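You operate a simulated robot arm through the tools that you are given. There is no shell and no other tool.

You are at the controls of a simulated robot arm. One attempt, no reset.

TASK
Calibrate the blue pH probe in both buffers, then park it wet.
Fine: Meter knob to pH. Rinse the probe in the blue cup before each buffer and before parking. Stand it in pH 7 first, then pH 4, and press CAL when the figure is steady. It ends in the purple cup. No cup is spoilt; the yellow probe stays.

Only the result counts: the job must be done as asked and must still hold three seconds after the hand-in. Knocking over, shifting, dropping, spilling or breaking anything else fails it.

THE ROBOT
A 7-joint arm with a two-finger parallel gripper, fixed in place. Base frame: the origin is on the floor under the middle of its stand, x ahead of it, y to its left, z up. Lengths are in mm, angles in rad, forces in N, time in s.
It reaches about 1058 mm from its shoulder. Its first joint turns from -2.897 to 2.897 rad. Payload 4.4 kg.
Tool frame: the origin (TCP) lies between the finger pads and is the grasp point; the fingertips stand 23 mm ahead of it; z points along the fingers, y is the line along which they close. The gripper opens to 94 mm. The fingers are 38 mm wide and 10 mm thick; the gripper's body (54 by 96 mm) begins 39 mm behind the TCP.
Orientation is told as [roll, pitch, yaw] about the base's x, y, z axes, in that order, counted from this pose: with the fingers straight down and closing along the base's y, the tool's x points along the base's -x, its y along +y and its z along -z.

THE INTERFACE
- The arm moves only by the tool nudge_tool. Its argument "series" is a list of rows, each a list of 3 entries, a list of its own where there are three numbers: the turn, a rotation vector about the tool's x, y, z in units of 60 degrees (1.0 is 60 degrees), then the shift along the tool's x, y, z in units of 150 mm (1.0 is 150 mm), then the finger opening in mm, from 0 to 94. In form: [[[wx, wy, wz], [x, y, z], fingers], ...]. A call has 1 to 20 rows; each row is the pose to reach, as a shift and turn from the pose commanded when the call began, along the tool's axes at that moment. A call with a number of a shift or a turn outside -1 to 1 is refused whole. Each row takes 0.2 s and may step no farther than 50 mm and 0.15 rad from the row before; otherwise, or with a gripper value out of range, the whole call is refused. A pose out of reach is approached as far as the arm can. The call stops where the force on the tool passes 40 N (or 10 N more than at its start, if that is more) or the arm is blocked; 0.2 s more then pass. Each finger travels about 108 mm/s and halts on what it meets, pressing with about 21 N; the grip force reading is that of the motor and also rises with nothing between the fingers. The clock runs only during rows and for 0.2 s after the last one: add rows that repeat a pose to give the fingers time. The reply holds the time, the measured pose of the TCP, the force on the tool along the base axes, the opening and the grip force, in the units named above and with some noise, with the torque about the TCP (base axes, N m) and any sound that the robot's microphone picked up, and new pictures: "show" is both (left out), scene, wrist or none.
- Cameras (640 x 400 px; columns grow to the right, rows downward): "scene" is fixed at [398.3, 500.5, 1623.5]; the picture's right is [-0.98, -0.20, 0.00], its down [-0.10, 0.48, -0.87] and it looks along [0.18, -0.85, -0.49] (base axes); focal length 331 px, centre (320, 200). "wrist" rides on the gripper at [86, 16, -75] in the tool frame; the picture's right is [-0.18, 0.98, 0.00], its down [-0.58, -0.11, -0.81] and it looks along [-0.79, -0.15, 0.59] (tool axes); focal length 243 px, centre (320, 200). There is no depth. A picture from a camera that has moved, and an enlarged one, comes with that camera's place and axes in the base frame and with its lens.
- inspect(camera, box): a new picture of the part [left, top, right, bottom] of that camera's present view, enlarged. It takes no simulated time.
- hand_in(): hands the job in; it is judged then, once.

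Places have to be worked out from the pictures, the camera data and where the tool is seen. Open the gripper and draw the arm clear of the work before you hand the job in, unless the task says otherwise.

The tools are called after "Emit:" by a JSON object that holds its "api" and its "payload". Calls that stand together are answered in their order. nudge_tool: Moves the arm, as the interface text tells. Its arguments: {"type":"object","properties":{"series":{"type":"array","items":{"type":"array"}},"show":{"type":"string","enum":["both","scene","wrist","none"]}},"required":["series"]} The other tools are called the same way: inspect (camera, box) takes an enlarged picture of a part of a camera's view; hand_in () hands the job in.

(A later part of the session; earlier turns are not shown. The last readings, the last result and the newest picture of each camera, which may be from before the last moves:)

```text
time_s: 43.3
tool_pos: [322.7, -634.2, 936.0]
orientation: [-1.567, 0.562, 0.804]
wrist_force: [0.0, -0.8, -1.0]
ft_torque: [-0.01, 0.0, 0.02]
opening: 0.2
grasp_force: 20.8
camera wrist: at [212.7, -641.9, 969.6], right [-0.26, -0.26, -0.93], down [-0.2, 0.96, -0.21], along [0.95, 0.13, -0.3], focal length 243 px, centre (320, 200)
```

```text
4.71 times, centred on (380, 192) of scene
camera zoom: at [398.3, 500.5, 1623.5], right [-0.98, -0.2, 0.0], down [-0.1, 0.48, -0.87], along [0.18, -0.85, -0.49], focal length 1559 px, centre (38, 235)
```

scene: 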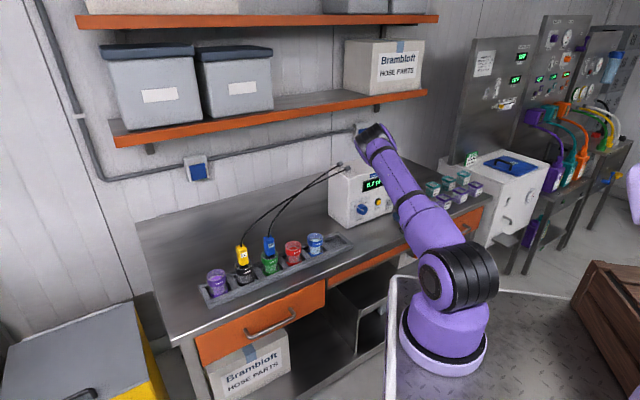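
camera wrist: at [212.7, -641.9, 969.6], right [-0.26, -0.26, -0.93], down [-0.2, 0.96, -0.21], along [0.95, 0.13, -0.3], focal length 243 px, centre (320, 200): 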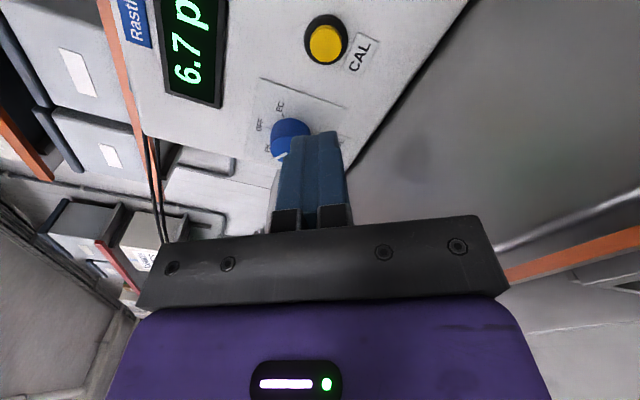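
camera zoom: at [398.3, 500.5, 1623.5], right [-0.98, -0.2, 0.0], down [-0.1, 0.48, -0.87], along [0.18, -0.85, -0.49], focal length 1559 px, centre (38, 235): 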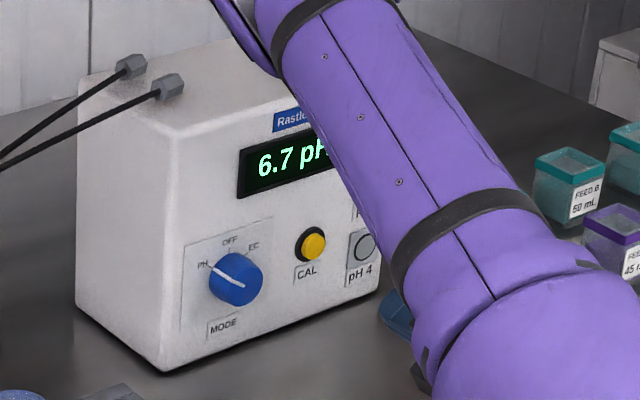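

The display reads 6.7 pH and has held for several seconds. From the wrist view CAL is ~11–13 mm further right of the tool axis; I correct for that, advance 60 mm (still ~40 mm short) and re-measure.

Emit:
{"api": "nudge_tool", "payload": {"series": [[[0, 0, 0], [0.03, 0.02, 0.13], 0], [[0, 0, 0], [0.062, 0.039, 0.27], 0], [[0, 0, 0], [0.062, 0.039, 0.4], 0], [[0, 0, 0], [0.062, 0.039, 0.4], 0]], "show": "wrist"}}

Emit:
{"api": "inspect", "payload": {"camera": "wrist", "box": [180, 20, 480, 190]}}

Emit:
{"api": "inspect", "payload": {"camera": "scene", "box": [320, 150, 440, 235]}}

```text
time_s: 44.3
tool_pos: [357.9, -683.9, 936.9]
orientation: [-1.565, 0.561, 0.805]
wrist_force: [0.4, -0.4, 0.4]
ft_torque: [-0.02, 0.01, 0.0]
opening: 0.1
grasp_force: 21.2
camera wrist: at [247.8, -691.4, 970.5], right [-0.26, -0.26, -0.93], down [-0.2, 0.96, -0.21], along [0.95, 0.13, -0.3], focal length 243 px, centre (320, 200)
```

wrist: 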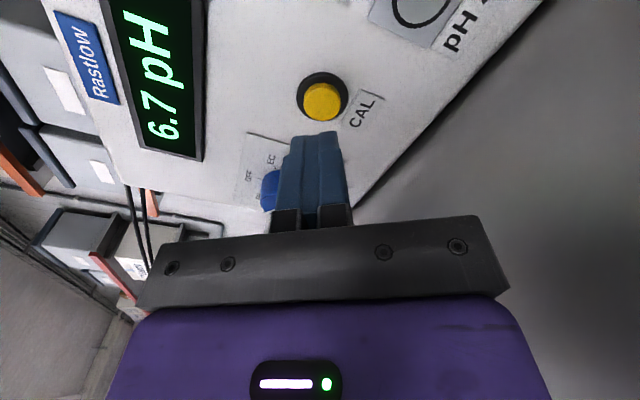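

```text
2.13 times, centred on (330, 105) of wrist
camera zoom: at [247.8, -691.4, 970.5], right [-0.26, -0.26, -0.93], down [-0.2, 0.96, -0.21], along [0.95, 0.13, -0.3], focal length 518 px, centre (299, 403)
```

zoom: 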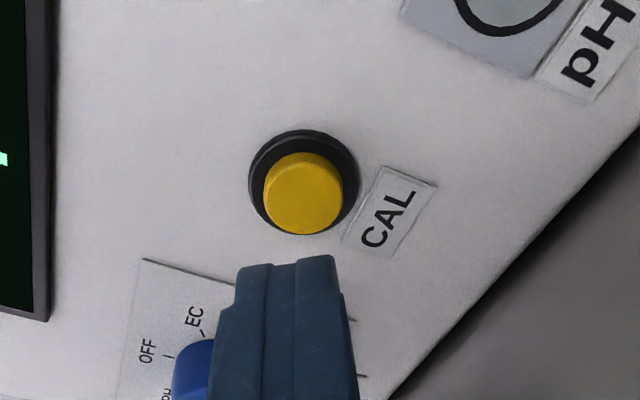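

```text
4.71 times, centred on (380, 192) of scene
camera zoom: at [398.3, 500.5, 1623.5], right [-0.98, -0.2, 0.0], down [-0.1, 0.48, -0.87], along [0.18, -0.85, -0.49], focal length 1559 px, centre (38, 235)
```

zoom: 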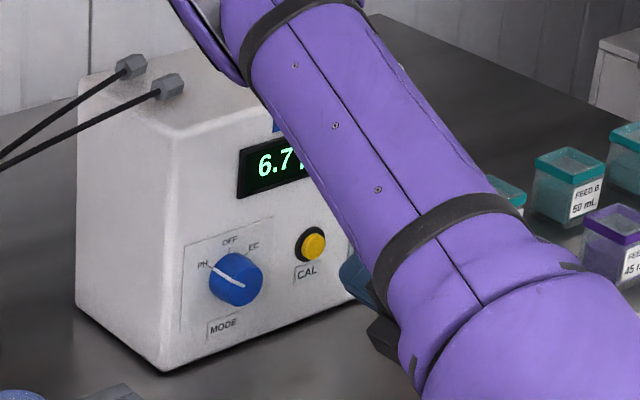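

Two wrist views fix the CAL cap at 59 mm ahead, offset (2.7, 1.4) mm. I line up, close to within ~10 mm of it and wait about 3 s to be sure that the figure is steady.

Emit:
{"api": "nudge_tool", "payload": {"series": [[[0, 0, 0], [0.018, 0.009, 0.09], 0], [[0, 0, 0], [0.018, 0.009, 0.17], 0], [[0, 0, 0], [0.018, 0.009, 0.17], 0], [[0, 0, 0], [0.018, 0.009, 0.17], 0], [[0, 0, 0], [0.018, 0.009, 0.17], 0], [[0, 0, 0], [0.018, 0.009, 0.17], 0], [[0, 0, 0], [0.018, 0.009, 0.17], 0], [[0, 0, 0], [0.018, 0.009, 0.17], 0], [[0, 0, 0], [0.018, 0.009, 0.17], 0], [[0, 0, 0], [0.018, 0.009, 0.17], 0], [[0, 0, 0], [0.018, 0.009, 0.17], 0], [[0, 0, 0], [0.018, 0.009, 0.17], 0], [[0, 0, 0], [0.018, 0.009, 0.17], 0], [[0, 0, 0], [0.018, 0.009, 0.17], 0], [[0, 0, 0], [0.018, 0.009, 0.17], 0]], "show": "wrist"}}

Emit:
{"api": "inspect", "payload": {"camera": "wrist", "box": [100, 0, 440, 200]}}

```text
time_s: 47.5
tool_pos: [373.4, -704.3, 937.1]
orientation: [-1.565, 0.563, 0.803]
wrist_force: [0.4, -0.5, 0.1]
ft_torque: [-0.01, -0.01, 0.01]
opening: 0.3
grasp_force: 20.8
camera wrist: at [263.4, -710.7, 970.5], right [-0.26, -0.26, -0.93], down [-0.2, 0.96, -0.21], along [0.95, 0.13, -0.3], focal length 243 px, centre (320, 200)
```

wrist: 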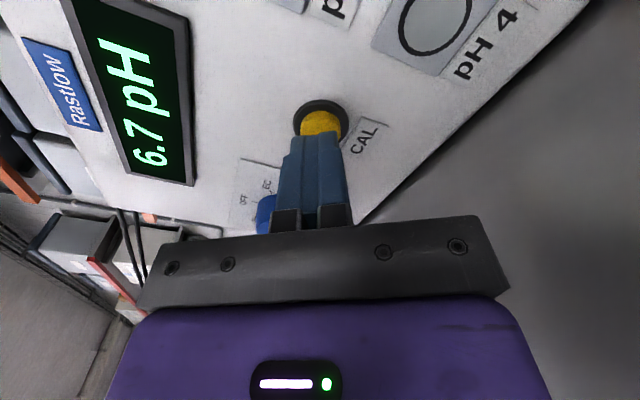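

```text
1.88 times, centred on (270, 100) of wrist
camera zoom: at [263.4, -710.7, 970.5], right [-0.26, -0.26, -0.93], down [-0.2, 0.96, -0.21], along [0.95, 0.13, -0.3], focal length 457 px, centre (414, 388)
```

zoom: 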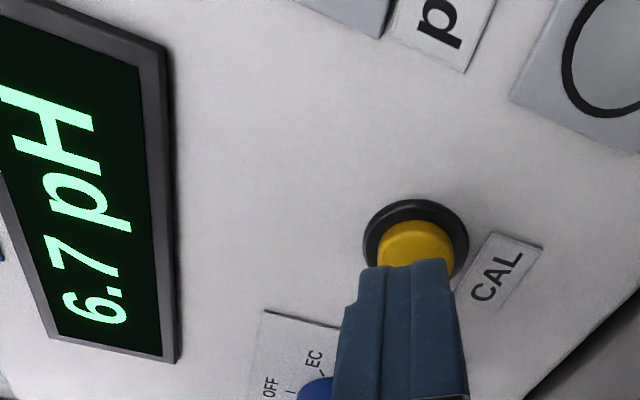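

The figure has stayed at 6.7 for about 8 s, so it is steady. I press CAL: forward ~15 mm (contact expected at ~11 mm) and back.

Emit:
{"api": "nudge_tool", "payload": {"series": [[[0, 0, 0], [0, 0, 0.05], 0], [[0, 0, 0], [0, 0, 0.073], 0], [[0, 0, 0], [0, 0, 0.087], 0], [[0, 0, 0], [0, 0, 0.1], 0], [[0, 0, 0], [0, 0, 0.1], 0]], "show": "both"}}

Emit:
{"api": "inspect", "payload": {"camera": "wrist", "box": [100, 0, 440, 200]}}

```text
time_s: 48.7
tool_pos: [384.9, -713.7, 936.6]
orientation: [-1.566, 0.562, 0.804]
wrist_force: [1.0, -0.3, 0.9]
ft_torque: [-0.02, 0.01, 0.0]
opening: 0.0
grasp_force: 20.7
camera wrist: at [274.8, -721.1, 970.0], right [-0.26, -0.26, -0.93], down [-0.2, 0.96, -0.21], along [0.95, 0.13, -0.3], focal length 243 px, centre (320, 200)
```

scene: 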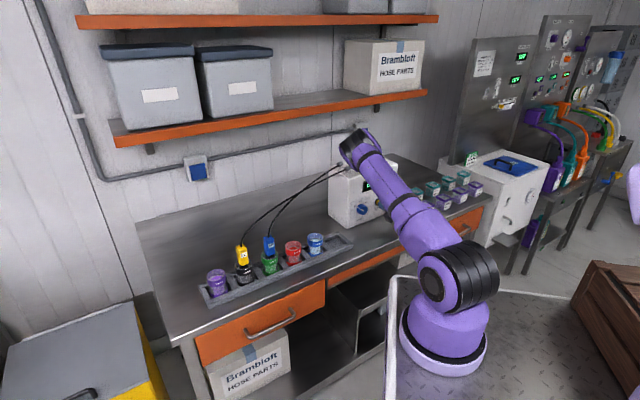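
wrist: 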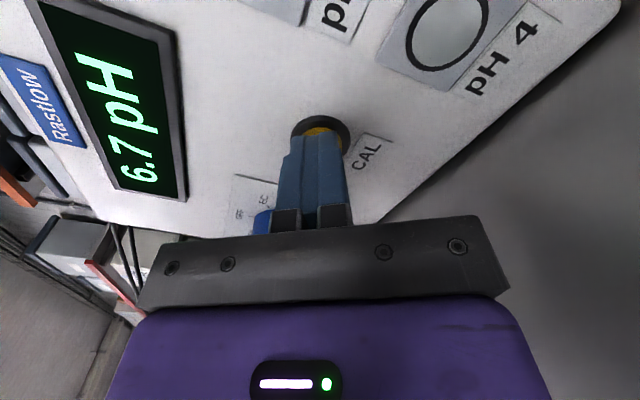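

```text
1.88 times, centred on (270, 100) of wrist
camera zoom: at [274.8, -721.1, 970.0], right [-0.26, -0.26, -0.93], down [-0.2, 0.96, -0.21], along [0.95, 0.13, -0.3], focal length 457 px, centre (414, 388)
```

zoom: 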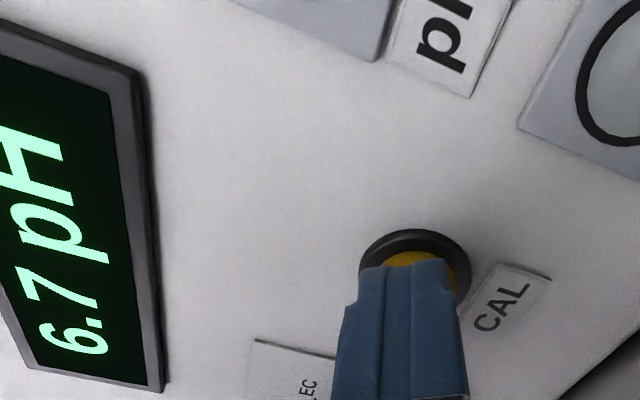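

No contact force yet; the cap is a little further than I judged. I advance in small steps up to 8 mm more.

Emit:
{"api": "nudge_tool", "payload": {"series": [[[0, 0, 0], [0, 0, 0.013], 0], [[0, 0, 0], [0, 0, 0.027], 0], [[0, 0, 0], [0, 0, 0.04], 0], [[0, 0, 0], [0, 0, 0.053], 0], [[0, 0, 0], [0, 0, 0.053], 0]], "show": "wrist"}}

Emit:
{"api": "inspect", "payload": {"camera": "wrist", "box": [100, 0, 440, 200]}}

```text
time_s: 49.9
tool_pos: [389.7, -719.7, 937.6]
orientation: [-1.566, 0.563, 0.804]
wrist_force: [-7.4, 8.2, 0.3]
ft_torque: [0.0, -0.02, -0.02]
opening: 0.0
grasp_force: 20.8
heard: click
camera wrist: at [279.6, -726.8, 970.4], right [-0.26, -0.26, -0.93], down [-0.2, 0.96, -0.21], along [0.95, 0.13, -0.3], focal length 243 px, centre (320, 200)
```

wrist: 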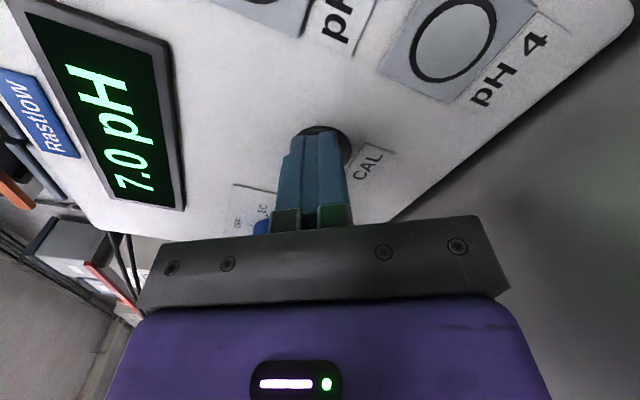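

```text
1.88 times, centred on (270, 100) of wrist
camera zoom: at [279.6, -726.8, 970.4], right [-0.26, -0.26, -0.93], down [-0.2, 0.96, -0.21], along [0.95, 0.13, -0.3], focal length 457 px, centre (414, 388)
```

zoom: 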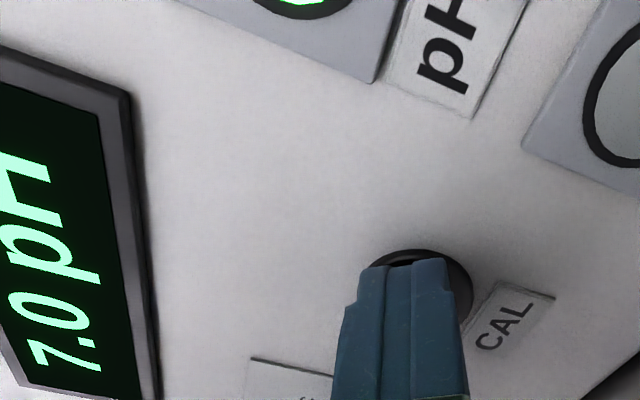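

CAL clicked: the display now reads 7.0 pH and the pH 7 lamp is lit. The click pose is TCP (389.7,-719.7,937.6). I draw back 100 mm, then rise while rolling back 60°.

Emit:
{"api": "nudge_tool", "payload": {"series": [[[0, 0, 0], [0, 0, -0.2], 0], [[0, 0, 0], [0, 0, -0.43], 0], [[0, 0, 0], [0, 0, -0.67], 0], [[0, 0, 0.125], [0.06, -0.1, -0.67], 0], [[0, 0, 0.25], [0.13, -0.21, -0.67], 0], [[0, 0, 0.375], [0.2, -0.32, -0.67], 20], [[0, 0, 0.5], [0.26, -0.42, -0.67], 40], [[0, 0, 0.625], [0.33, -0.53, -0.67], 60], [[0, 0, 0.75], [0.4, -0.64, -0.67], 60], [[0, 0, 0.875], [0.46, -0.74, -0.67], 60], [[0, 0, 1.0], [0.53, -0.848, -0.67], 60]], "show": "both"}}

Emit:
{"api": "inspect", "payload": {"camera": "scene", "box": [320, 150, 440, 235]}}

```text
time_s: 52.3
tool_pos: [318.0, -649.6, 1086.6]
orientation: [-1.567, -0.488, 0.798]
wrist_force: [-0.1, 0.4, 0.0]
ft_torque: [-0.03, -0.07, -0.02]
opening: 60.0
grasp_force: 0.0
camera wrist: at [217.4, -648.0, 1032.9], right [0.43, 0.45, -0.78], down [-0.26, 0.89, 0.37], along [0.87, 0.04, 0.5], focal length 243 px, centre (320, 200)
```

scene: 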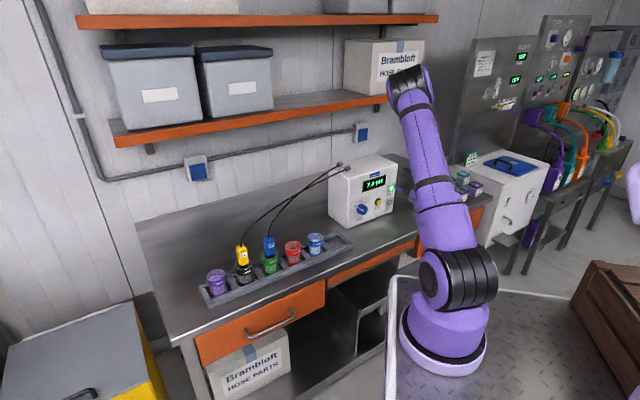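
wrist: 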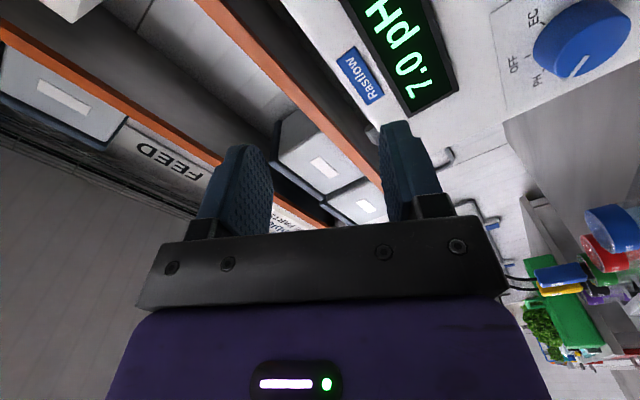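

```text
4.71 times, centred on (380, 192) of scene
camera zoom: at [398.3, 500.5, 1623.5], right [-0.98, -0.2, 0.0], down [-0.1, 0.48, -0.87], along [0.18, -0.85, -0.49], focal length 1559 px, centre (38, 235)
```

zoom: 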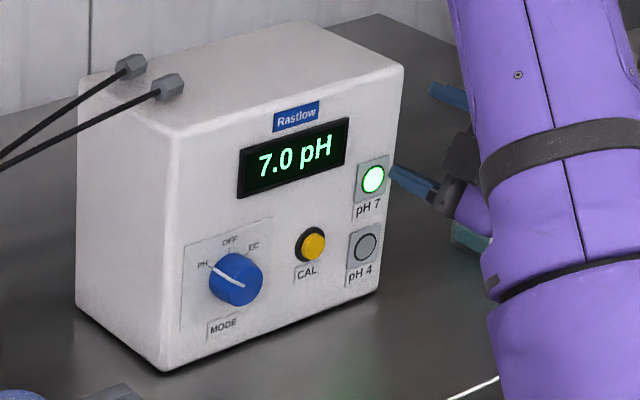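

The pH 7 lamp glows steadily. I roll back the other 60° while moving 150 mm left towards the tray.

Emit:
{"api": "nudge_tool", "payload": {"series": [[[0, 0, 0.125], [-0.11, 0.06, 0.02], 60], [[0, 0, 0.25], [-0.22, 0.12, 0.04], 60], [[0, 0, 0.375], [-0.33, 0.18, 0.06], 60], [[0, 0, 0.5], [-0.44, 0.24, 0.08], 60], [[0, 0, 0.625], [-0.55, 0.29, 0.1], 60], [[0, 0, 0.75], [-0.66, 0.35, 0.12], 60], [[0, 0, 0.875], [-0.77, 0.41, 0.14], 60], [[0, 0, 1.0], [-0.883, 0.47, 0.16], 60]], "show": "none"}}

```text
time_s: 54.1
tool_pos: [440.4, -559.6, 1086.5]
orientation: [-1.449, -1.534, 0.681]
wrist_force: [0.1, 0.1, -0.7]
ft_torque: [-0.05, 0.0, 0.01]
opening: 60.0
grasp_force: 0.0
```

Roll is nearly undone. I tilt back to the 57° grasping attitude while sliding on along the tray.

Emit:
{"api": "nudge_tool", "payload": {"series": [[[0, 0.11, 0.007], [0, 0.2, 0], 60], [[0, 0.22, 0.014], [0, 0.4, 0], 60], [[0, 0.33, 0.021], [0, 0.6, 0], 60], [[0, 0.44, 0.028], [0, 0.8, 0], 60], [[0, 0.55, 0.035], [0, 1.0, 0], 60]], "show": "none"}}

Emit:
{"api": "nudge_tool", "payload": {"series": [[[0, 0, 0], [0, 0.25, 0], 60], [[0, 0, 0], [0, 0.5, 0], 60], [[0, 0, 0], [0, 0.75, 0], 60], [[0, 0, 0], [0, 1.0, 0], 60]], "show": "both"}}

```text
time_s: 55.3
tool_pos: [541.6, -451.5, 1079.4]
orientation: [-0.006, -0.991, -0.774]
wrist_force: [-0.3, 0.0, 0.3]
ft_torque: [0.01, 0.01, 0.02]
opening: 59.9
grasp_force: 0.2
```

```text
time_s: 56.3
tool_pos: [649.3, -343.8, 1080.3]
orientation: [-0.007, -0.991, -0.775]
wrist_force: [-0.3, -0.1, 0.1]
ft_torque: [0.02, -0.04, 0.01]
opening: 60.2
grasp_force: 0.1
camera wrist: at [583.0, -255.3, 1048.9], right [0.76, 0.63, 0.15], down [-0.33, 0.18, 0.93], along [0.56, -0.76, 0.34], focal length 243 px, centre (320, 200)
```

scene: 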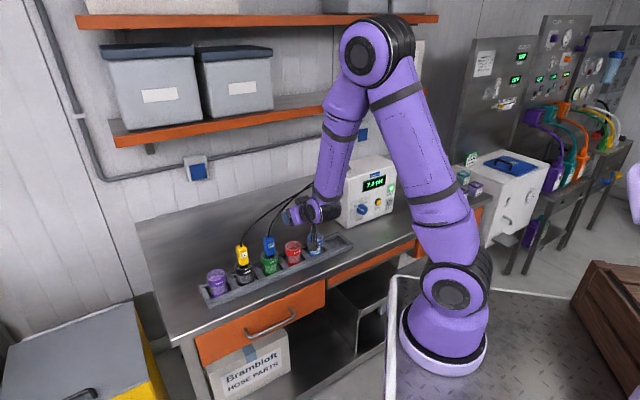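
wrist: 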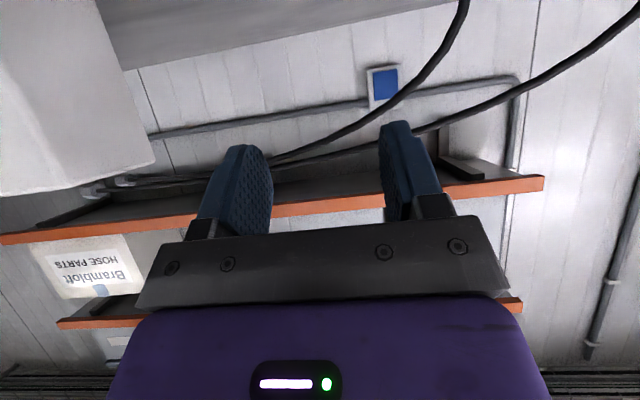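

The attitude is back and the blue probe stands in the green cup ahead-left. I move to the pre-grasp point, 72 mm short of the probe along the fingers.

Emit:
{"api": "nudge_tool", "payload": {"series": [[[0, 0, 0], [0.09, 0.13, -0.06], 60], [[0, 0, 0], [0.22, 0.27, 0.01], 60], [[0, 0, 0], [0.35, 0.4, 0.08], 60], [[0, 0, 0], [0.471, 0.536, 0.148], 60], [[0, 0, 0], [0.471, 0.536, 0.148], 60]], "show": "wrist"}}

Emit:
{"api": "inspect", "payload": {"camera": "wrist", "box": [200, 0, 440, 210]}}

```text
time_s: 57.5
tool_pos: [692.6, -272.4, 1005.9]
orientation: [-0.006, -0.992, -0.771]
wrist_force: [0.4, 0.5, 0.6]
ft_torque: [-0.01, -0.02, 0.01]
opening: 59.9
grasp_force: 0.1
camera wrist: at [626.0, -184.0, 975.7], right [0.76, 0.63, 0.15], down [-0.33, 0.17, 0.93], along [0.56, -0.76, 0.34], focal length 243 px, centre (320, 200)
```

wrist: 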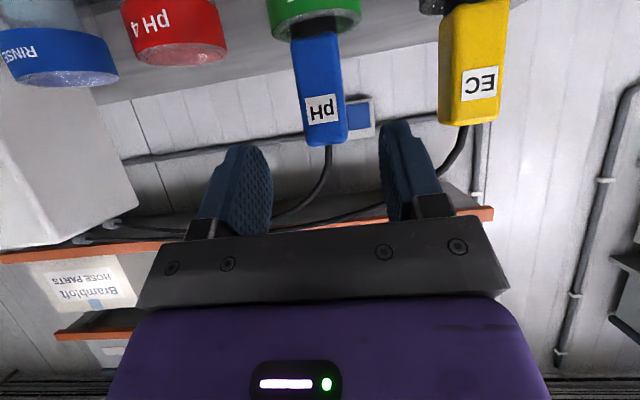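

```text
1.90 times, centred on (320, 105) of wrist
camera zoom: at [626.0, -184.0, 975.7], right [0.76, 0.63, 0.15], down [-0.33, 0.17, 0.93], along [0.56, -0.76, 0.34], focal length 462 px, centre (320, 381)
```

zoom: 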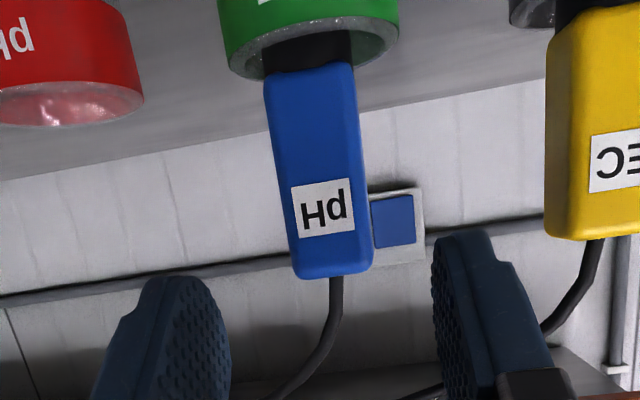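

The probe is on the tool's axis (column 319 against 319 predicted). I advance 69 mm onto it and close.

Emit:
{"api": "nudge_tool", "payload": {"series": [[[0, 0, 0], [-0.005, -0.004, 0.16], 60], [[0, 0, 0], [-0.01, -0.004, 0.32], 60], [[0, 0, 0], [-0.015, -0.004, 0.462], 60], [[0, 0, 0], [-0.015, -0.004, 0.462], 40], [[0, 0, 0], [-0.015, -0.004, 0.462], 30], [[0, 0, 0], [-0.015, -0.004, 0.462], 10], [[0, 0, 0], [-0.015, -0.004, 0.462], 10], [[0, 0, 0], [-0.015, -0.004, 0.462], 10]], "show": "wrist"}}

```text
time_s: 59.3
tool_pos: [733.0, -314.0, 971.0]
orientation: [-0.008, -0.991, -0.775]
wrist_force: [0.8, -0.1, 0.0]
ft_torque: [0.0, -0.14, 0.0]
opening: 28.5
grasp_force: 21.0
camera wrist: at [666.8, -225.0, 940.4], right [0.76, 0.63, 0.15], down [-0.33, 0.18, 0.93], along [0.56, -0.76, 0.34], focal length 243 px, centre (320, 200)
```

wrist: 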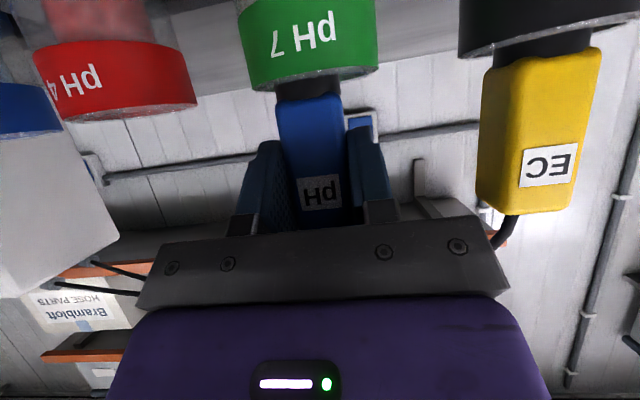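

Gripped at 28.5 mm with 21 N. I lift 120 mm straight up.

Emit:
{"api": "nudge_tool", "payload": {"series": [[[0, 0, 0], [-0.112, 0, -0.073], 10], [[0, 0, 0], [-0.223, 0, -0.146], 10], [[0, 0, 0], [-0.335, 0, -0.219], 10], [[0, 0, 0], [-0.446, 0, -0.292], 10], [[0, 0, 0], [-0.558, 0, -0.365], 10], [[0, 0, 0], [-0.669, 0, -0.438], 10]], "show": "scene"}}

Emit:
{"api": "inspect", "payload": {"camera": "scene", "box": [200, 190, 350, 300]}}

```text
time_s: 60.7
tool_pos: [734.4, -314.7, 1091.2]
orientation: [-0.007, -0.99, -0.773]
wrist_force: [0.3, 0.1, -0.9]
ft_torque: [0.02, 0.01, -0.03]
opening: 28.6
grasp_force: 21.4
```

scene: 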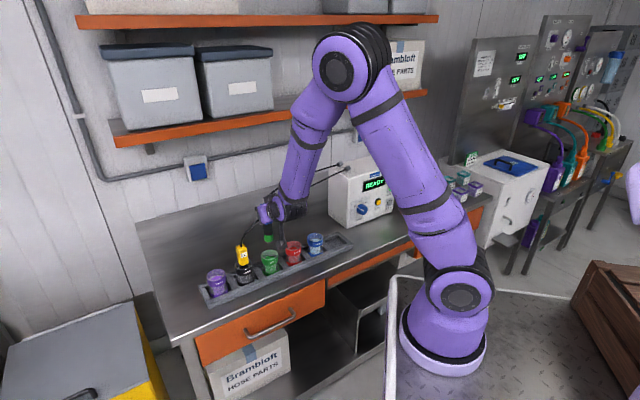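

```text
3.64 times, centred on (275, 245) of scene
camera zoom: at [398.3, 500.5, 1623.5], right [-0.98, -0.2, 0.0], down [-0.1, 0.48, -0.87], along [0.18, -0.85, -0.49], focal length 1205 px, centre (484, 36)
```

zoom: 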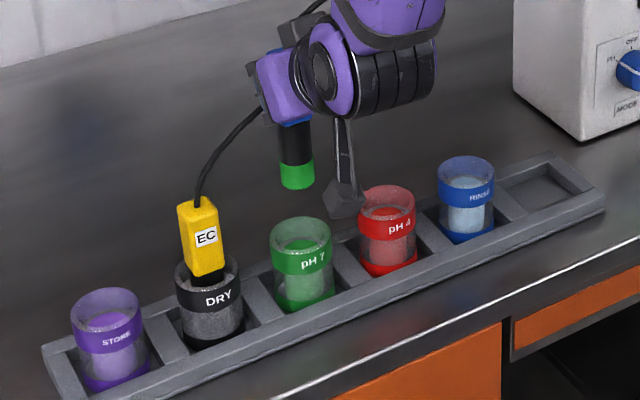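

The tip is green-wet now, clear of the cup, and the display shows READY. I carry it round the front of the red cup to the blue rinse cup.

Emit:
{"api": "nudge_tool", "payload": {"series": [[[0, 0, 0], [0.082, -0.167, -0.125], 10], [[0, 0, 0], [0.164, -0.333, -0.251], 10], [[0, 0, 0], [0.164, -0.62, -0.251], 10], [[0, 0, 0], [0.164, -0.9, -0.251], 10]], "show": "none"}}

```text
time_s: 61.7
tool_pos: [608.7, -378.5, 1093.6]
orientation: [-0.009, -0.992, -0.772]
wrist_force: [0.5, 0.6, -2.2]
ft_torque: [-0.04, 0.04, -0.07]
opening: 28.7
grasp_force: 21.2
```

At (609,-379) with a clear way ahead; I move the last 46 mm forward and 44 mm along to hover over the blue cup.

Emit:
{"api": "nudge_tool", "payload": {"series": [[[0, 0, 0], [-0.084, -0.16, 0.128], 10], [[0, 0, 0], [-0.168, -0.292, 0.257], 10], [[0, 0, 0], [-0.168, -0.292, 0.257], 10]], "show": "scene"}}

Emit:
{"api": "inspect", "payload": {"camera": "scene", "box": [260, 180, 380, 270]}}

```text
time_s: 62.5
tool_pos: [609.8, -442.9, 1092.9]
orientation: [-0.006, -0.99, -0.774]
wrist_force: [-0.2, -0.1, -0.5]
ft_torque: [0.02, 0.01, -0.02]
opening: 28.6
grasp_force: 21.3
```

scene: 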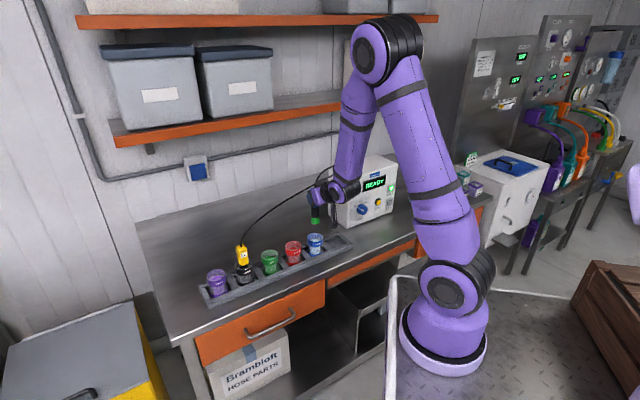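

```text
4.44 times, centred on (320, 225) of scene
camera zoom: at [398.3, 500.5, 1623.5], right [-0.98, -0.2, 0.0], down [-0.1, 0.48, -0.87], along [0.18, -0.85, -0.49], focal length 1472 px, centre (320, 89)
```

zoom: 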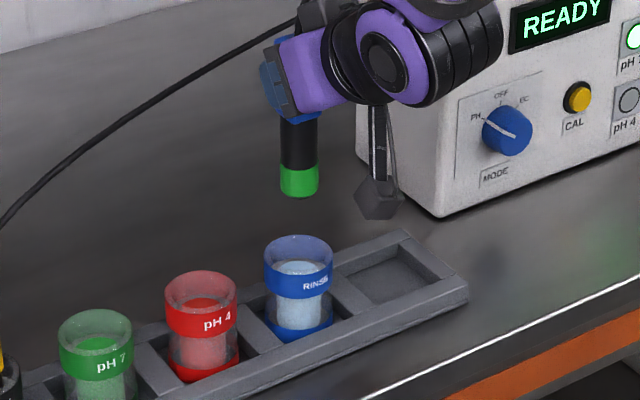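

The tip hangs over the blue cup as before. I dip it 117 mm, keep it in the rinse ~1.5 s, and lift it out again.

Emit:
{"api": "nudge_tool", "payload": {"series": [[[0, 0, 0], [0.109, 0, 0.071], 10], [[0, 0, 0], [0.218, 0, 0.142], 10], [[0, 0, 0], [0.326, 0, 0.214], 10], [[0, 0, 0], [0.435, 0, 0.285], 10], [[0, 0, 0], [0.544, 0, 0.356], 10], [[0, 0, 0], [0.653, 0, 0.427], 10], [[0, 0, 0], [0.653, 0, 0.427], 10], [[0, 0, 0], [0.653, 0, 0.427], 10], [[0, 0, 0], [0.653, 0, 0.427], 10], [[0, 0, 0], [0.653, 0, 0.427], 10], [[0, 0, 0], [0.653, 0, 0.427], 10], [[0, 0, 0], [0.653, 0, 0.427], 10]], "show": "wrist"}}

Emit:
{"api": "nudge_tool", "payload": {"series": [[[0, 0, 0], [-0.109, 0, -0.071], 10], [[0, 0, 0], [-0.218, 0, -0.142], 10], [[0, 0, 0], [-0.326, 0, -0.214], 10], [[0, 0, 0], [-0.435, 0, -0.285], 10], [[0, 0, 0], [-0.544, 0, -0.356], 10], [[0, 0, 0], [-0.653, 0, -0.427], 10]], "show": "scene"}}

Emit:
{"api": "inspect", "payload": {"camera": "scene", "box": [260, 180, 380, 270]}}

```text
time_s: 65.1
tool_pos: [608.2, -443.4, 974.5]
orientation: [-0.007, -0.991, -0.774]
wrist_force: [-0.2, 1.2, -1.1]
ft_torque: [0.04, -0.02, -0.01]
opening: 28.7
grasp_force: 21.0
camera wrist: at [542.4, -355.4, 943.8], right [0.76, 0.63, 0.15], down [-0.33, 0.17, 0.93], along [0.56, -0.76, 0.34], focal length 243 px, centre (320, 200)
```

wrist: 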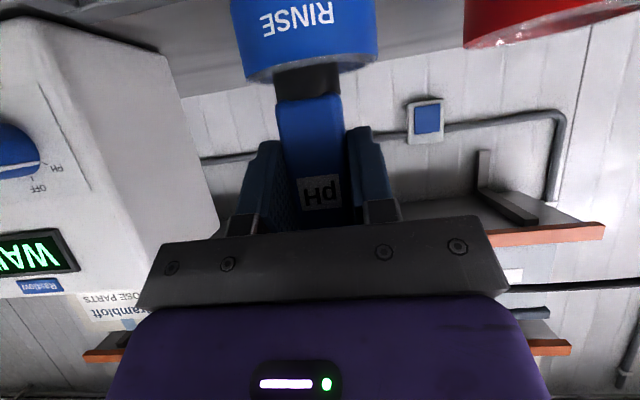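

```text
time_s: 66.5
tool_pos: [610.9, -444.0, 1093.6]
orientation: [-0.008, -0.993, -0.775]
wrist_force: [1.3, 0.0, -1.1]
ft_torque: [0.0, 0.03, 0.01]
opening: 28.6
grasp_force: 21.1
```

scene: 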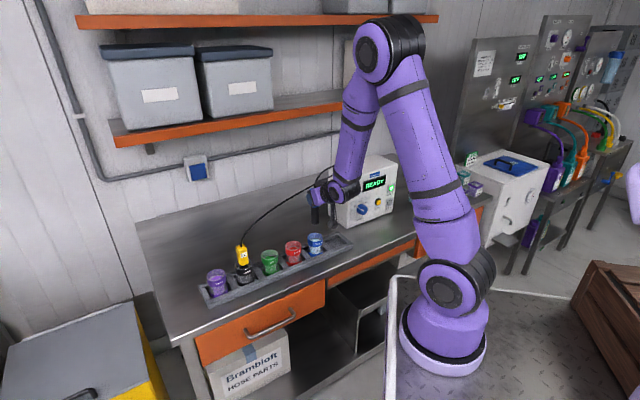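

```text
4.44 times, centred on (320, 225) of scene
camera zoom: at [398.3, 500.5, 1623.5], right [-0.98, -0.2, 0.0], down [-0.1, 0.48, -0.87], along [0.18, -0.85, -0.49], focal length 1472 px, centre (320, 89)
```

zoom: 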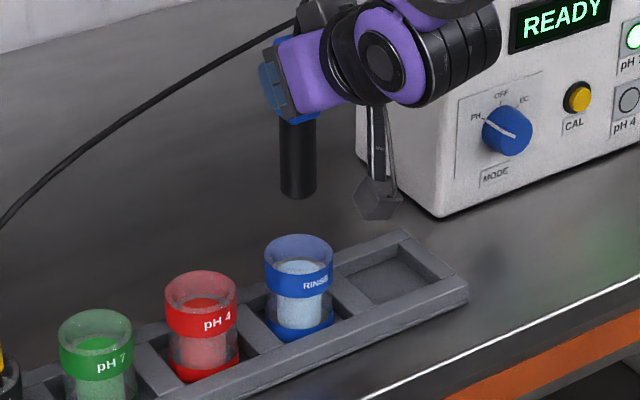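

The tip is clean again, and the display says READY (it showed WAIT in the rinse). The red pH 4 cup is next door, at about (674.5,-378.5): I move 91 mm straight along the tray.

Emit:
{"api": "nudge_tool", "payload": {"series": [[[0, 0, 0], [-0.003, 0.2, 0.004], 10], [[0, 0, 0], [-0.003, 0.42, 0.004], 10], [[0, 0, 0], [-0.003, 0.609, 0.004], 10], [[0, 0, 0], [-0.003, 0.609, 0.004], 10]], "show": "scene"}}

Emit:
{"api": "inspect", "payload": {"camera": "scene", "box": [230, 180, 350, 270]}}

```text
time_s: 67.5
tool_pos: [675.6, -379.3, 1090.0]
orientation: [-0.007, -0.99, -0.772]
wrist_force: [0.1, -0.1, -1.2]
ft_torque: [0.01, -0.01, 0.01]
opening: 28.7
grasp_force: 20.7
```

scene: 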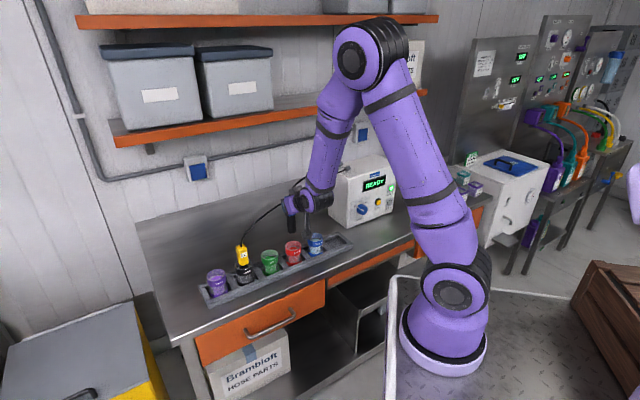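

```text
4.44 times, centred on (290, 225) of scene
camera zoom: at [398.3, 500.5, 1623.5], right [-0.98, -0.2, 0.0], down [-0.1, 0.48, -0.87], along [0.18, -0.85, -0.49], focal length 1472 px, centre (453, 89)
```

zoom: 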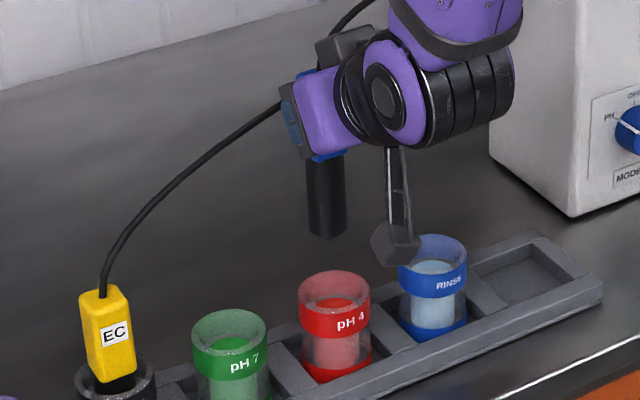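

The tip is within 2 mm of the red cup's centre line. I lower it into the pH 4 cup, slowing near the floor.

Emit:
{"api": "nudge_tool", "payload": {"series": [[[0, 0, 0], [0.112, -0.009, 0.073], 10], [[0, 0, 0], [0.223, -0.009, 0.146], 10], [[0, 0, 0], [0.335, -0.009, 0.219], 10], [[0, 0, 0], [0.446, -0.009, 0.292], 10], [[0, 0, 0], [0.558, -0.009, 0.365], 10], [[0, 0, 0], [0.636, -0.009, 0.416], 10], [[0, 0, 0], [0.655, -0.009, 0.429], 10], [[0, 0, 0], [0.655, -0.009, 0.429], 10]], "show": "wrist"}}

```text
time_s: 69.3
tool_pos: [671.1, -379.8, 975.2]
orientation: [-0.006, -0.992, -0.773]
wrist_force: [0.1, 1.3, -1.1]
ft_torque: [0.06, -0.02, -0.03]
opening: 28.7
grasp_force: 20.6
camera wrist: at [605.4, -291.7, 943.8], right [0.76, 0.63, 0.15], down [-0.33, 0.17, 0.93], along [0.56, -0.76, 0.34], focal length 243 px, centre (320, 200)
```

wrist: 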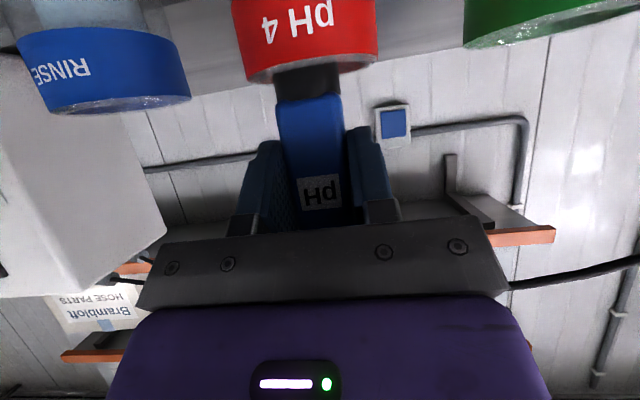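

At z=975 with about 4 mm to go; I lower 4 mm more slowly and then open the fingers.

Emit:
{"api": "nudge_tool", "payload": {"series": [[[0, 0, 0], [0.0084, 0, 0.0055], 10], [[0, 0, 0], [0.0167, 0, 0.011], 10], [[0, 0, 0], [0.0223, 0, 0.0146], 10], [[0, 0, 0], [0.0223, 0, 0.0146], 10]], "show": "wrist"}}

```text
time_s: 70.3
tool_pos: [672.7, -379.3, 970.8]
orientation: [-0.007, -0.992, -0.774]
wrist_force: [-0.3, -0.1, 2.7]
ft_torque: [-0.02, -0.11, 0.01]
opening: 28.9
grasp_force: 20.8
camera wrist: at [605.8, -291.5, 940.3], right [0.76, 0.63, 0.15], down [-0.33, 0.18, 0.93], along [0.56, -0.76, 0.34], focal length 243 px, centre (320, 200)
```

wrist: 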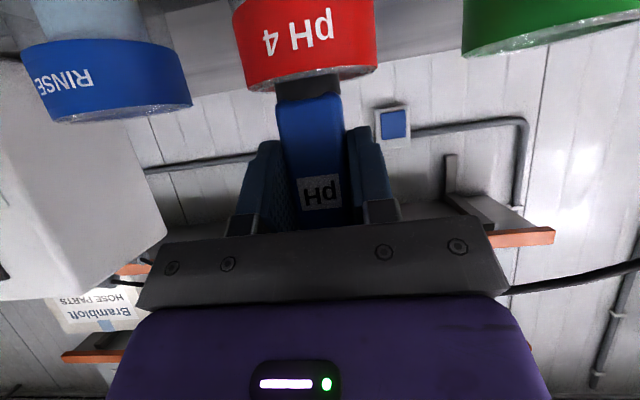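

A small upward force (2.7 N) says the tip touches the floor. I open the fingers gently and look.

Emit:
{"api": "nudge_tool", "payload": {"series": [[[0, 0, 0], [0, 0, 0], 31], [[0, 0, 0], [0, 0, 0], 36], [[0, 0, 0], [0, 0, 0], 48], [[0, 0, 0], [0, 0, 0], 60], [[0, 0, 0], [0, 0, 0], 60]], "show": "wrist"}}

```text
time_s: 71.5
tool_pos: [672.1, -378.8, 970.4]
orientation: [-0.007, -0.992, -0.774]
wrist_force: [0.0, 0.0, -0.2]
ft_torque: [-0.03, 0.01, 0.01]
opening: 59.7
grasp_force: 0.1
camera wrist: at [605.6, -291.4, 940.2], right [0.76, 0.63, 0.15], down [-0.33, 0.18, 0.93], along [0.56, -0.76, 0.34], focal length 243 px, centre (320, 200)
```

wrist: 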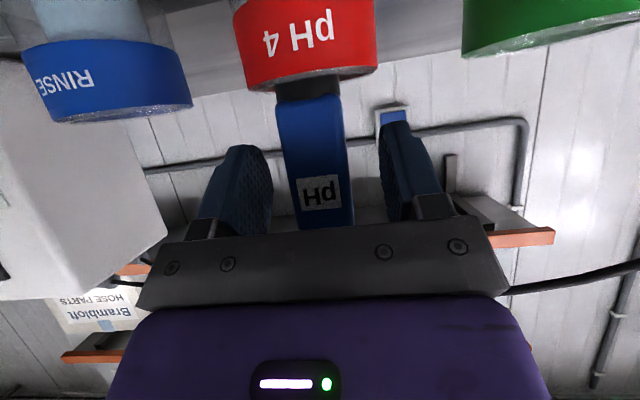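

The probe stands upright in pH 4. I withdraw 60 mm along the fingers and then rise 90 mm.

Emit:
{"api": "nudge_tool", "payload": {"series": [[[0, 0, 0], [0, 0, -0.15], 60], [[0, 0, 0], [0, 0, -0.3], 60], [[0, 0, 0], [0, 0, -0.42], 60], [[0, 0, 0], [-0.12, 0, -0.5], 60], [[0, 0, 0], [-0.3, 0, -0.62], 60], [[0, 0, 0], [-0.5, 0, -0.75], 60]], "show": "both"}}

Emit:
{"api": "inspect", "payload": {"camera": "scene", "box": [220, 160, 400, 280]}}

```text
time_s: 72.9
tool_pos: [636.0, -341.3, 1097.0]
orientation: [-0.008, -0.99, -0.773]
wrist_force: [0.7, 0.0, -0.3]
ft_torque: [-0.01, 0.01, -0.01]
opening: 60.2
grasp_force: 0.0
camera wrist: at [570.1, -252.6, 1066.3], right [0.76, 0.63, 0.15], down [-0.33, 0.17, 0.93], along [0.56, -0.76, 0.34], focal length 243 px, centre (320, 200)
```

scene: 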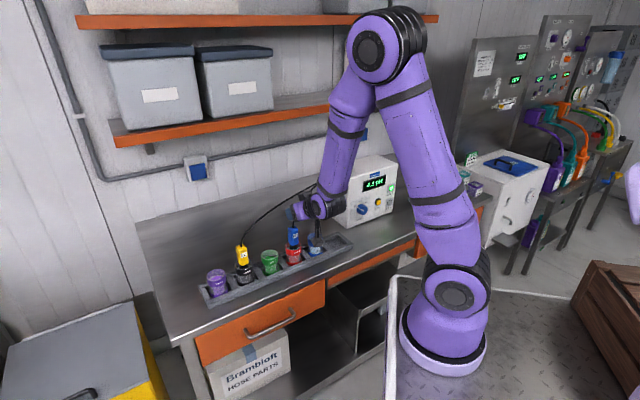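
wrist: 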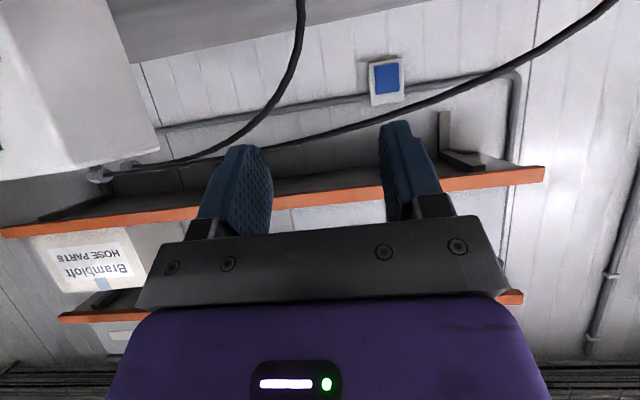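

```text
3.33 times, centred on (310, 220) of scene
camera zoom: at [398.3, 500.5, 1623.5], right [-0.98, -0.2, 0.0], down [-0.1, 0.48, -0.87], along [0.18, -0.85, -0.49], focal length 1104 px, centre (353, 133)
```

zoom: 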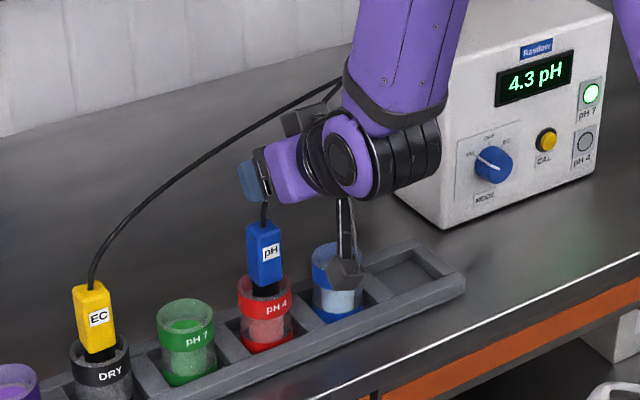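

The display reads 4.3 pH with the probe standing in pH 4. Rather than rolling again, I'll press CAL with the closed fingertips at this 57° attitude, where the camera stays clear of the bench. I travel along to the meter, closing the fingers.

Emit:
{"api": "nudge_tool", "payload": {"series": [[[0, 0, 0], [0, -0.25, 0], 60], [[0, 0, 0], [0, -0.5, 0], 60], [[0, 0, 0], [0, -0.75, 0], 60], [[0, 0, 0], [0, -1.0, 0], 60]], "show": "none"}}

Emit:
{"api": "nudge_tool", "payload": {"series": [[[0, 0, 0], [0, -0.25, 0], 40], [[0, 0, 0], [0, -0.5, 0], 20], [[0, 0, 0], [0, -0.75, 0], 0], [[0, 0, 0], [0, -1.0, 0], 0]], "show": "scene"}}

```text
time_s: 73.9
tool_pos: [529.8, -449.5, 1093.6]
orientation: [-0.007, -0.992, -0.772]
wrist_force: [-0.2, 1.0, 0.9]
ft_torque: [-0.02, 0.03, -0.03]
opening: 59.9
grasp_force: 0.1
```

```text
time_s: 74.9
tool_pos: [425.3, -555.4, 1096.5]
orientation: [-0.007, -0.989, -0.77]
wrist_force: [-0.3, 0.1, 0.6]
ft_torque: [-0.03, 0.01, -0.02]
opening: 0.1
grasp_force: 20.7
```

scene: 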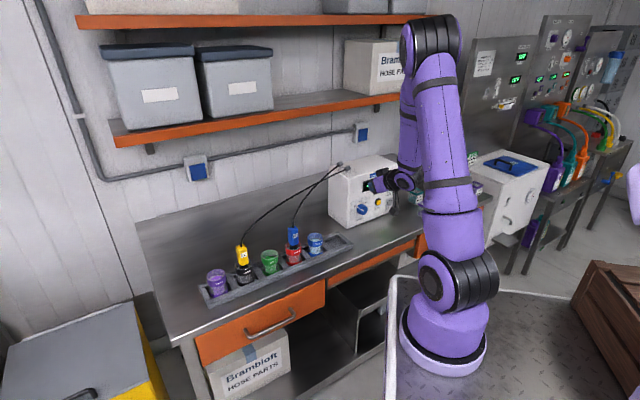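

The probe stands in red. I go on 141 mm along and 44 mm forward, still at height, to be in front of CAL.

Emit:
{"api": "nudge_tool", "payload": {"series": [[[0, 0, 0], [-0.04, -0.24, 0.06], 0], [[0, 0, 0], [-0.08, -0.48, 0.12], 0], [[0, 0, 0], [-0.12, -0.72, 0.18], 0], [[0, 0, 0], [-0.161, -0.943, 0.245], 0], [[0, 0, 0], [-0.161, -0.943, 0.245], 0]], "show": "both"}}

```text
time_s: 76.1
tool_pos: [356.5, -687.9, 1096.8]
orientation: [-0.006, -0.991, -0.774]
wrist_force: [-0.5, 1.1, -0.8]
ft_torque: [-0.02, 0.01, -0.01]
opening: 0.0
grasp_force: 20.7
camera wrist: at [290.2, -600.0, 1065.8], right [0.76, 0.63, 0.15], down [-0.33, 0.17, 0.93], along [0.56, -0.76, 0.34], focal length 243 px, centre (320, 200)
```

scene: 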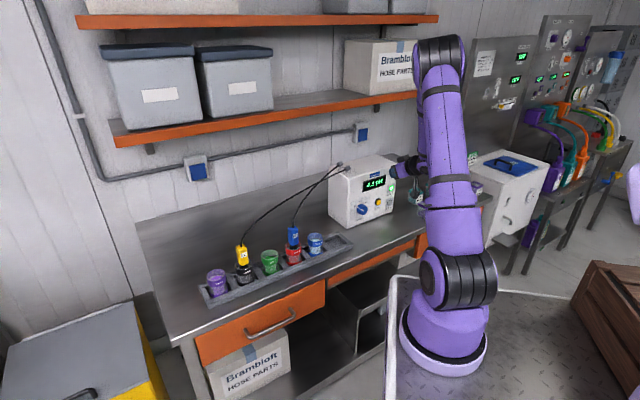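
wrist: 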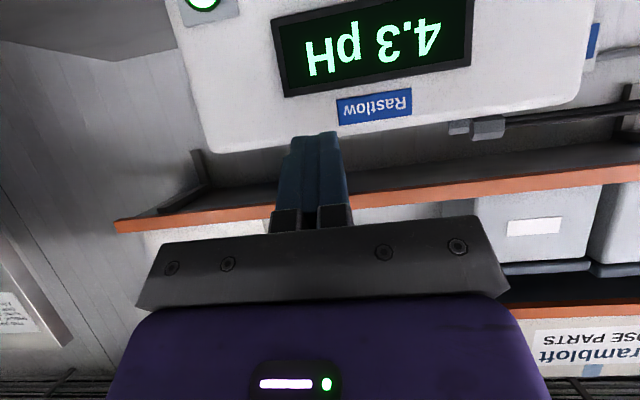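

Display steady at 4.3 pH. I descend 160 mm to CAL's height, staying ~35 mm in front of the panel.

Emit:
{"api": "nudge_tool", "payload": {"series": [[[0, 0, 0], [0.178, 0, 0.117], 0], [[0, 0, 0], [0.357, 0, 0.234], 0], [[0, 0, 0], [0.535, 0, 0.35], 0], [[0, 0, 0], [0.714, 0, 0.467], 0], [[0, 0, 0], [0.892, 0, 0.584], 0], [[0, 0, 0], [0.892, 0, 0.584], 0]], "show": "both"}}

Emit:
{"api": "inspect", "payload": {"camera": "wrist", "box": [180, 0, 480, 190]}}

Emit:
{"api": "inspect", "payload": {"camera": "scene", "box": [320, 150, 440, 235]}}

```text
time_s: 77.5
tool_pos: [355.8, -685.8, 935.5]
orientation: [-0.008, -0.992, -0.773]
wrist_force: [-0.1, 0.4, -0.2]
ft_torque: [-0.02, 0.01, 0.01]
opening: 0.0
grasp_force: 21.2
camera wrist: at [289.0, -598.6, 905.4], right [0.76, 0.63, 0.15], down [-0.33, 0.18, 0.93], along [0.56, -0.76, 0.34], focal length 243 px, centre (320, 200)
```

scene: 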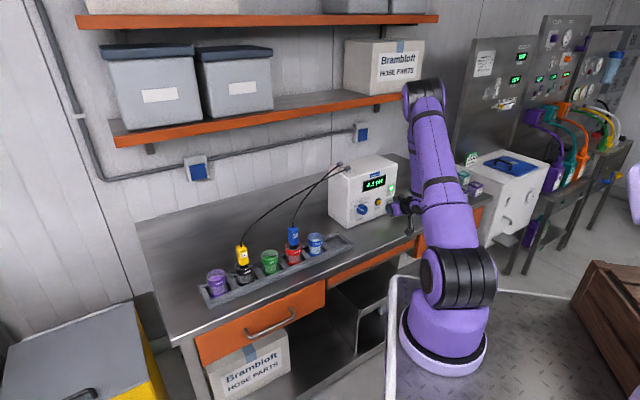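
wrist: 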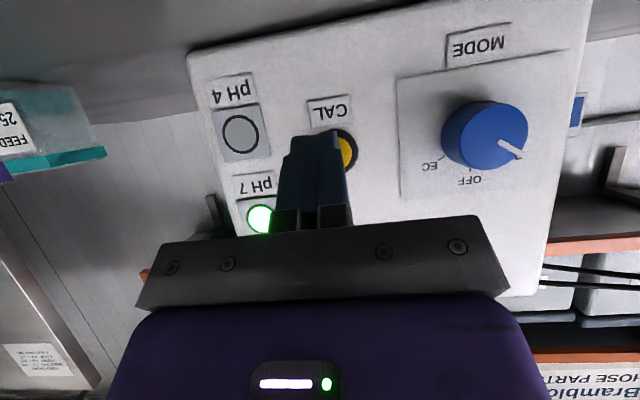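

```text
2.11 times, centred on (330, 95) of wrist
camera zoom: at [289.0, -598.6, 905.4], right [0.76, 0.63, 0.15], down [-0.33, 0.18, 0.93], along [0.56, -0.76, 0.34], focal length 511 px, centre (299, 421)
```

zoom: 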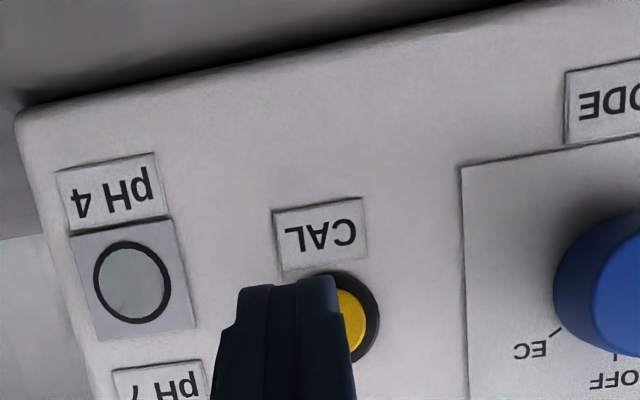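

```text
4.71 times, centred on (380, 192) of scene
camera zoom: at [398.3, 500.5, 1623.5], right [-0.98, -0.2, 0.0], down [-0.1, 0.48, -0.87], along [0.18, -0.85, -0.49], focal length 1559 px, centre (38, 235)
```

zoom: 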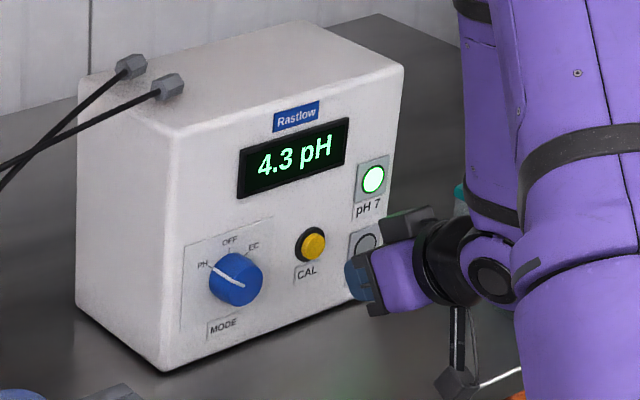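

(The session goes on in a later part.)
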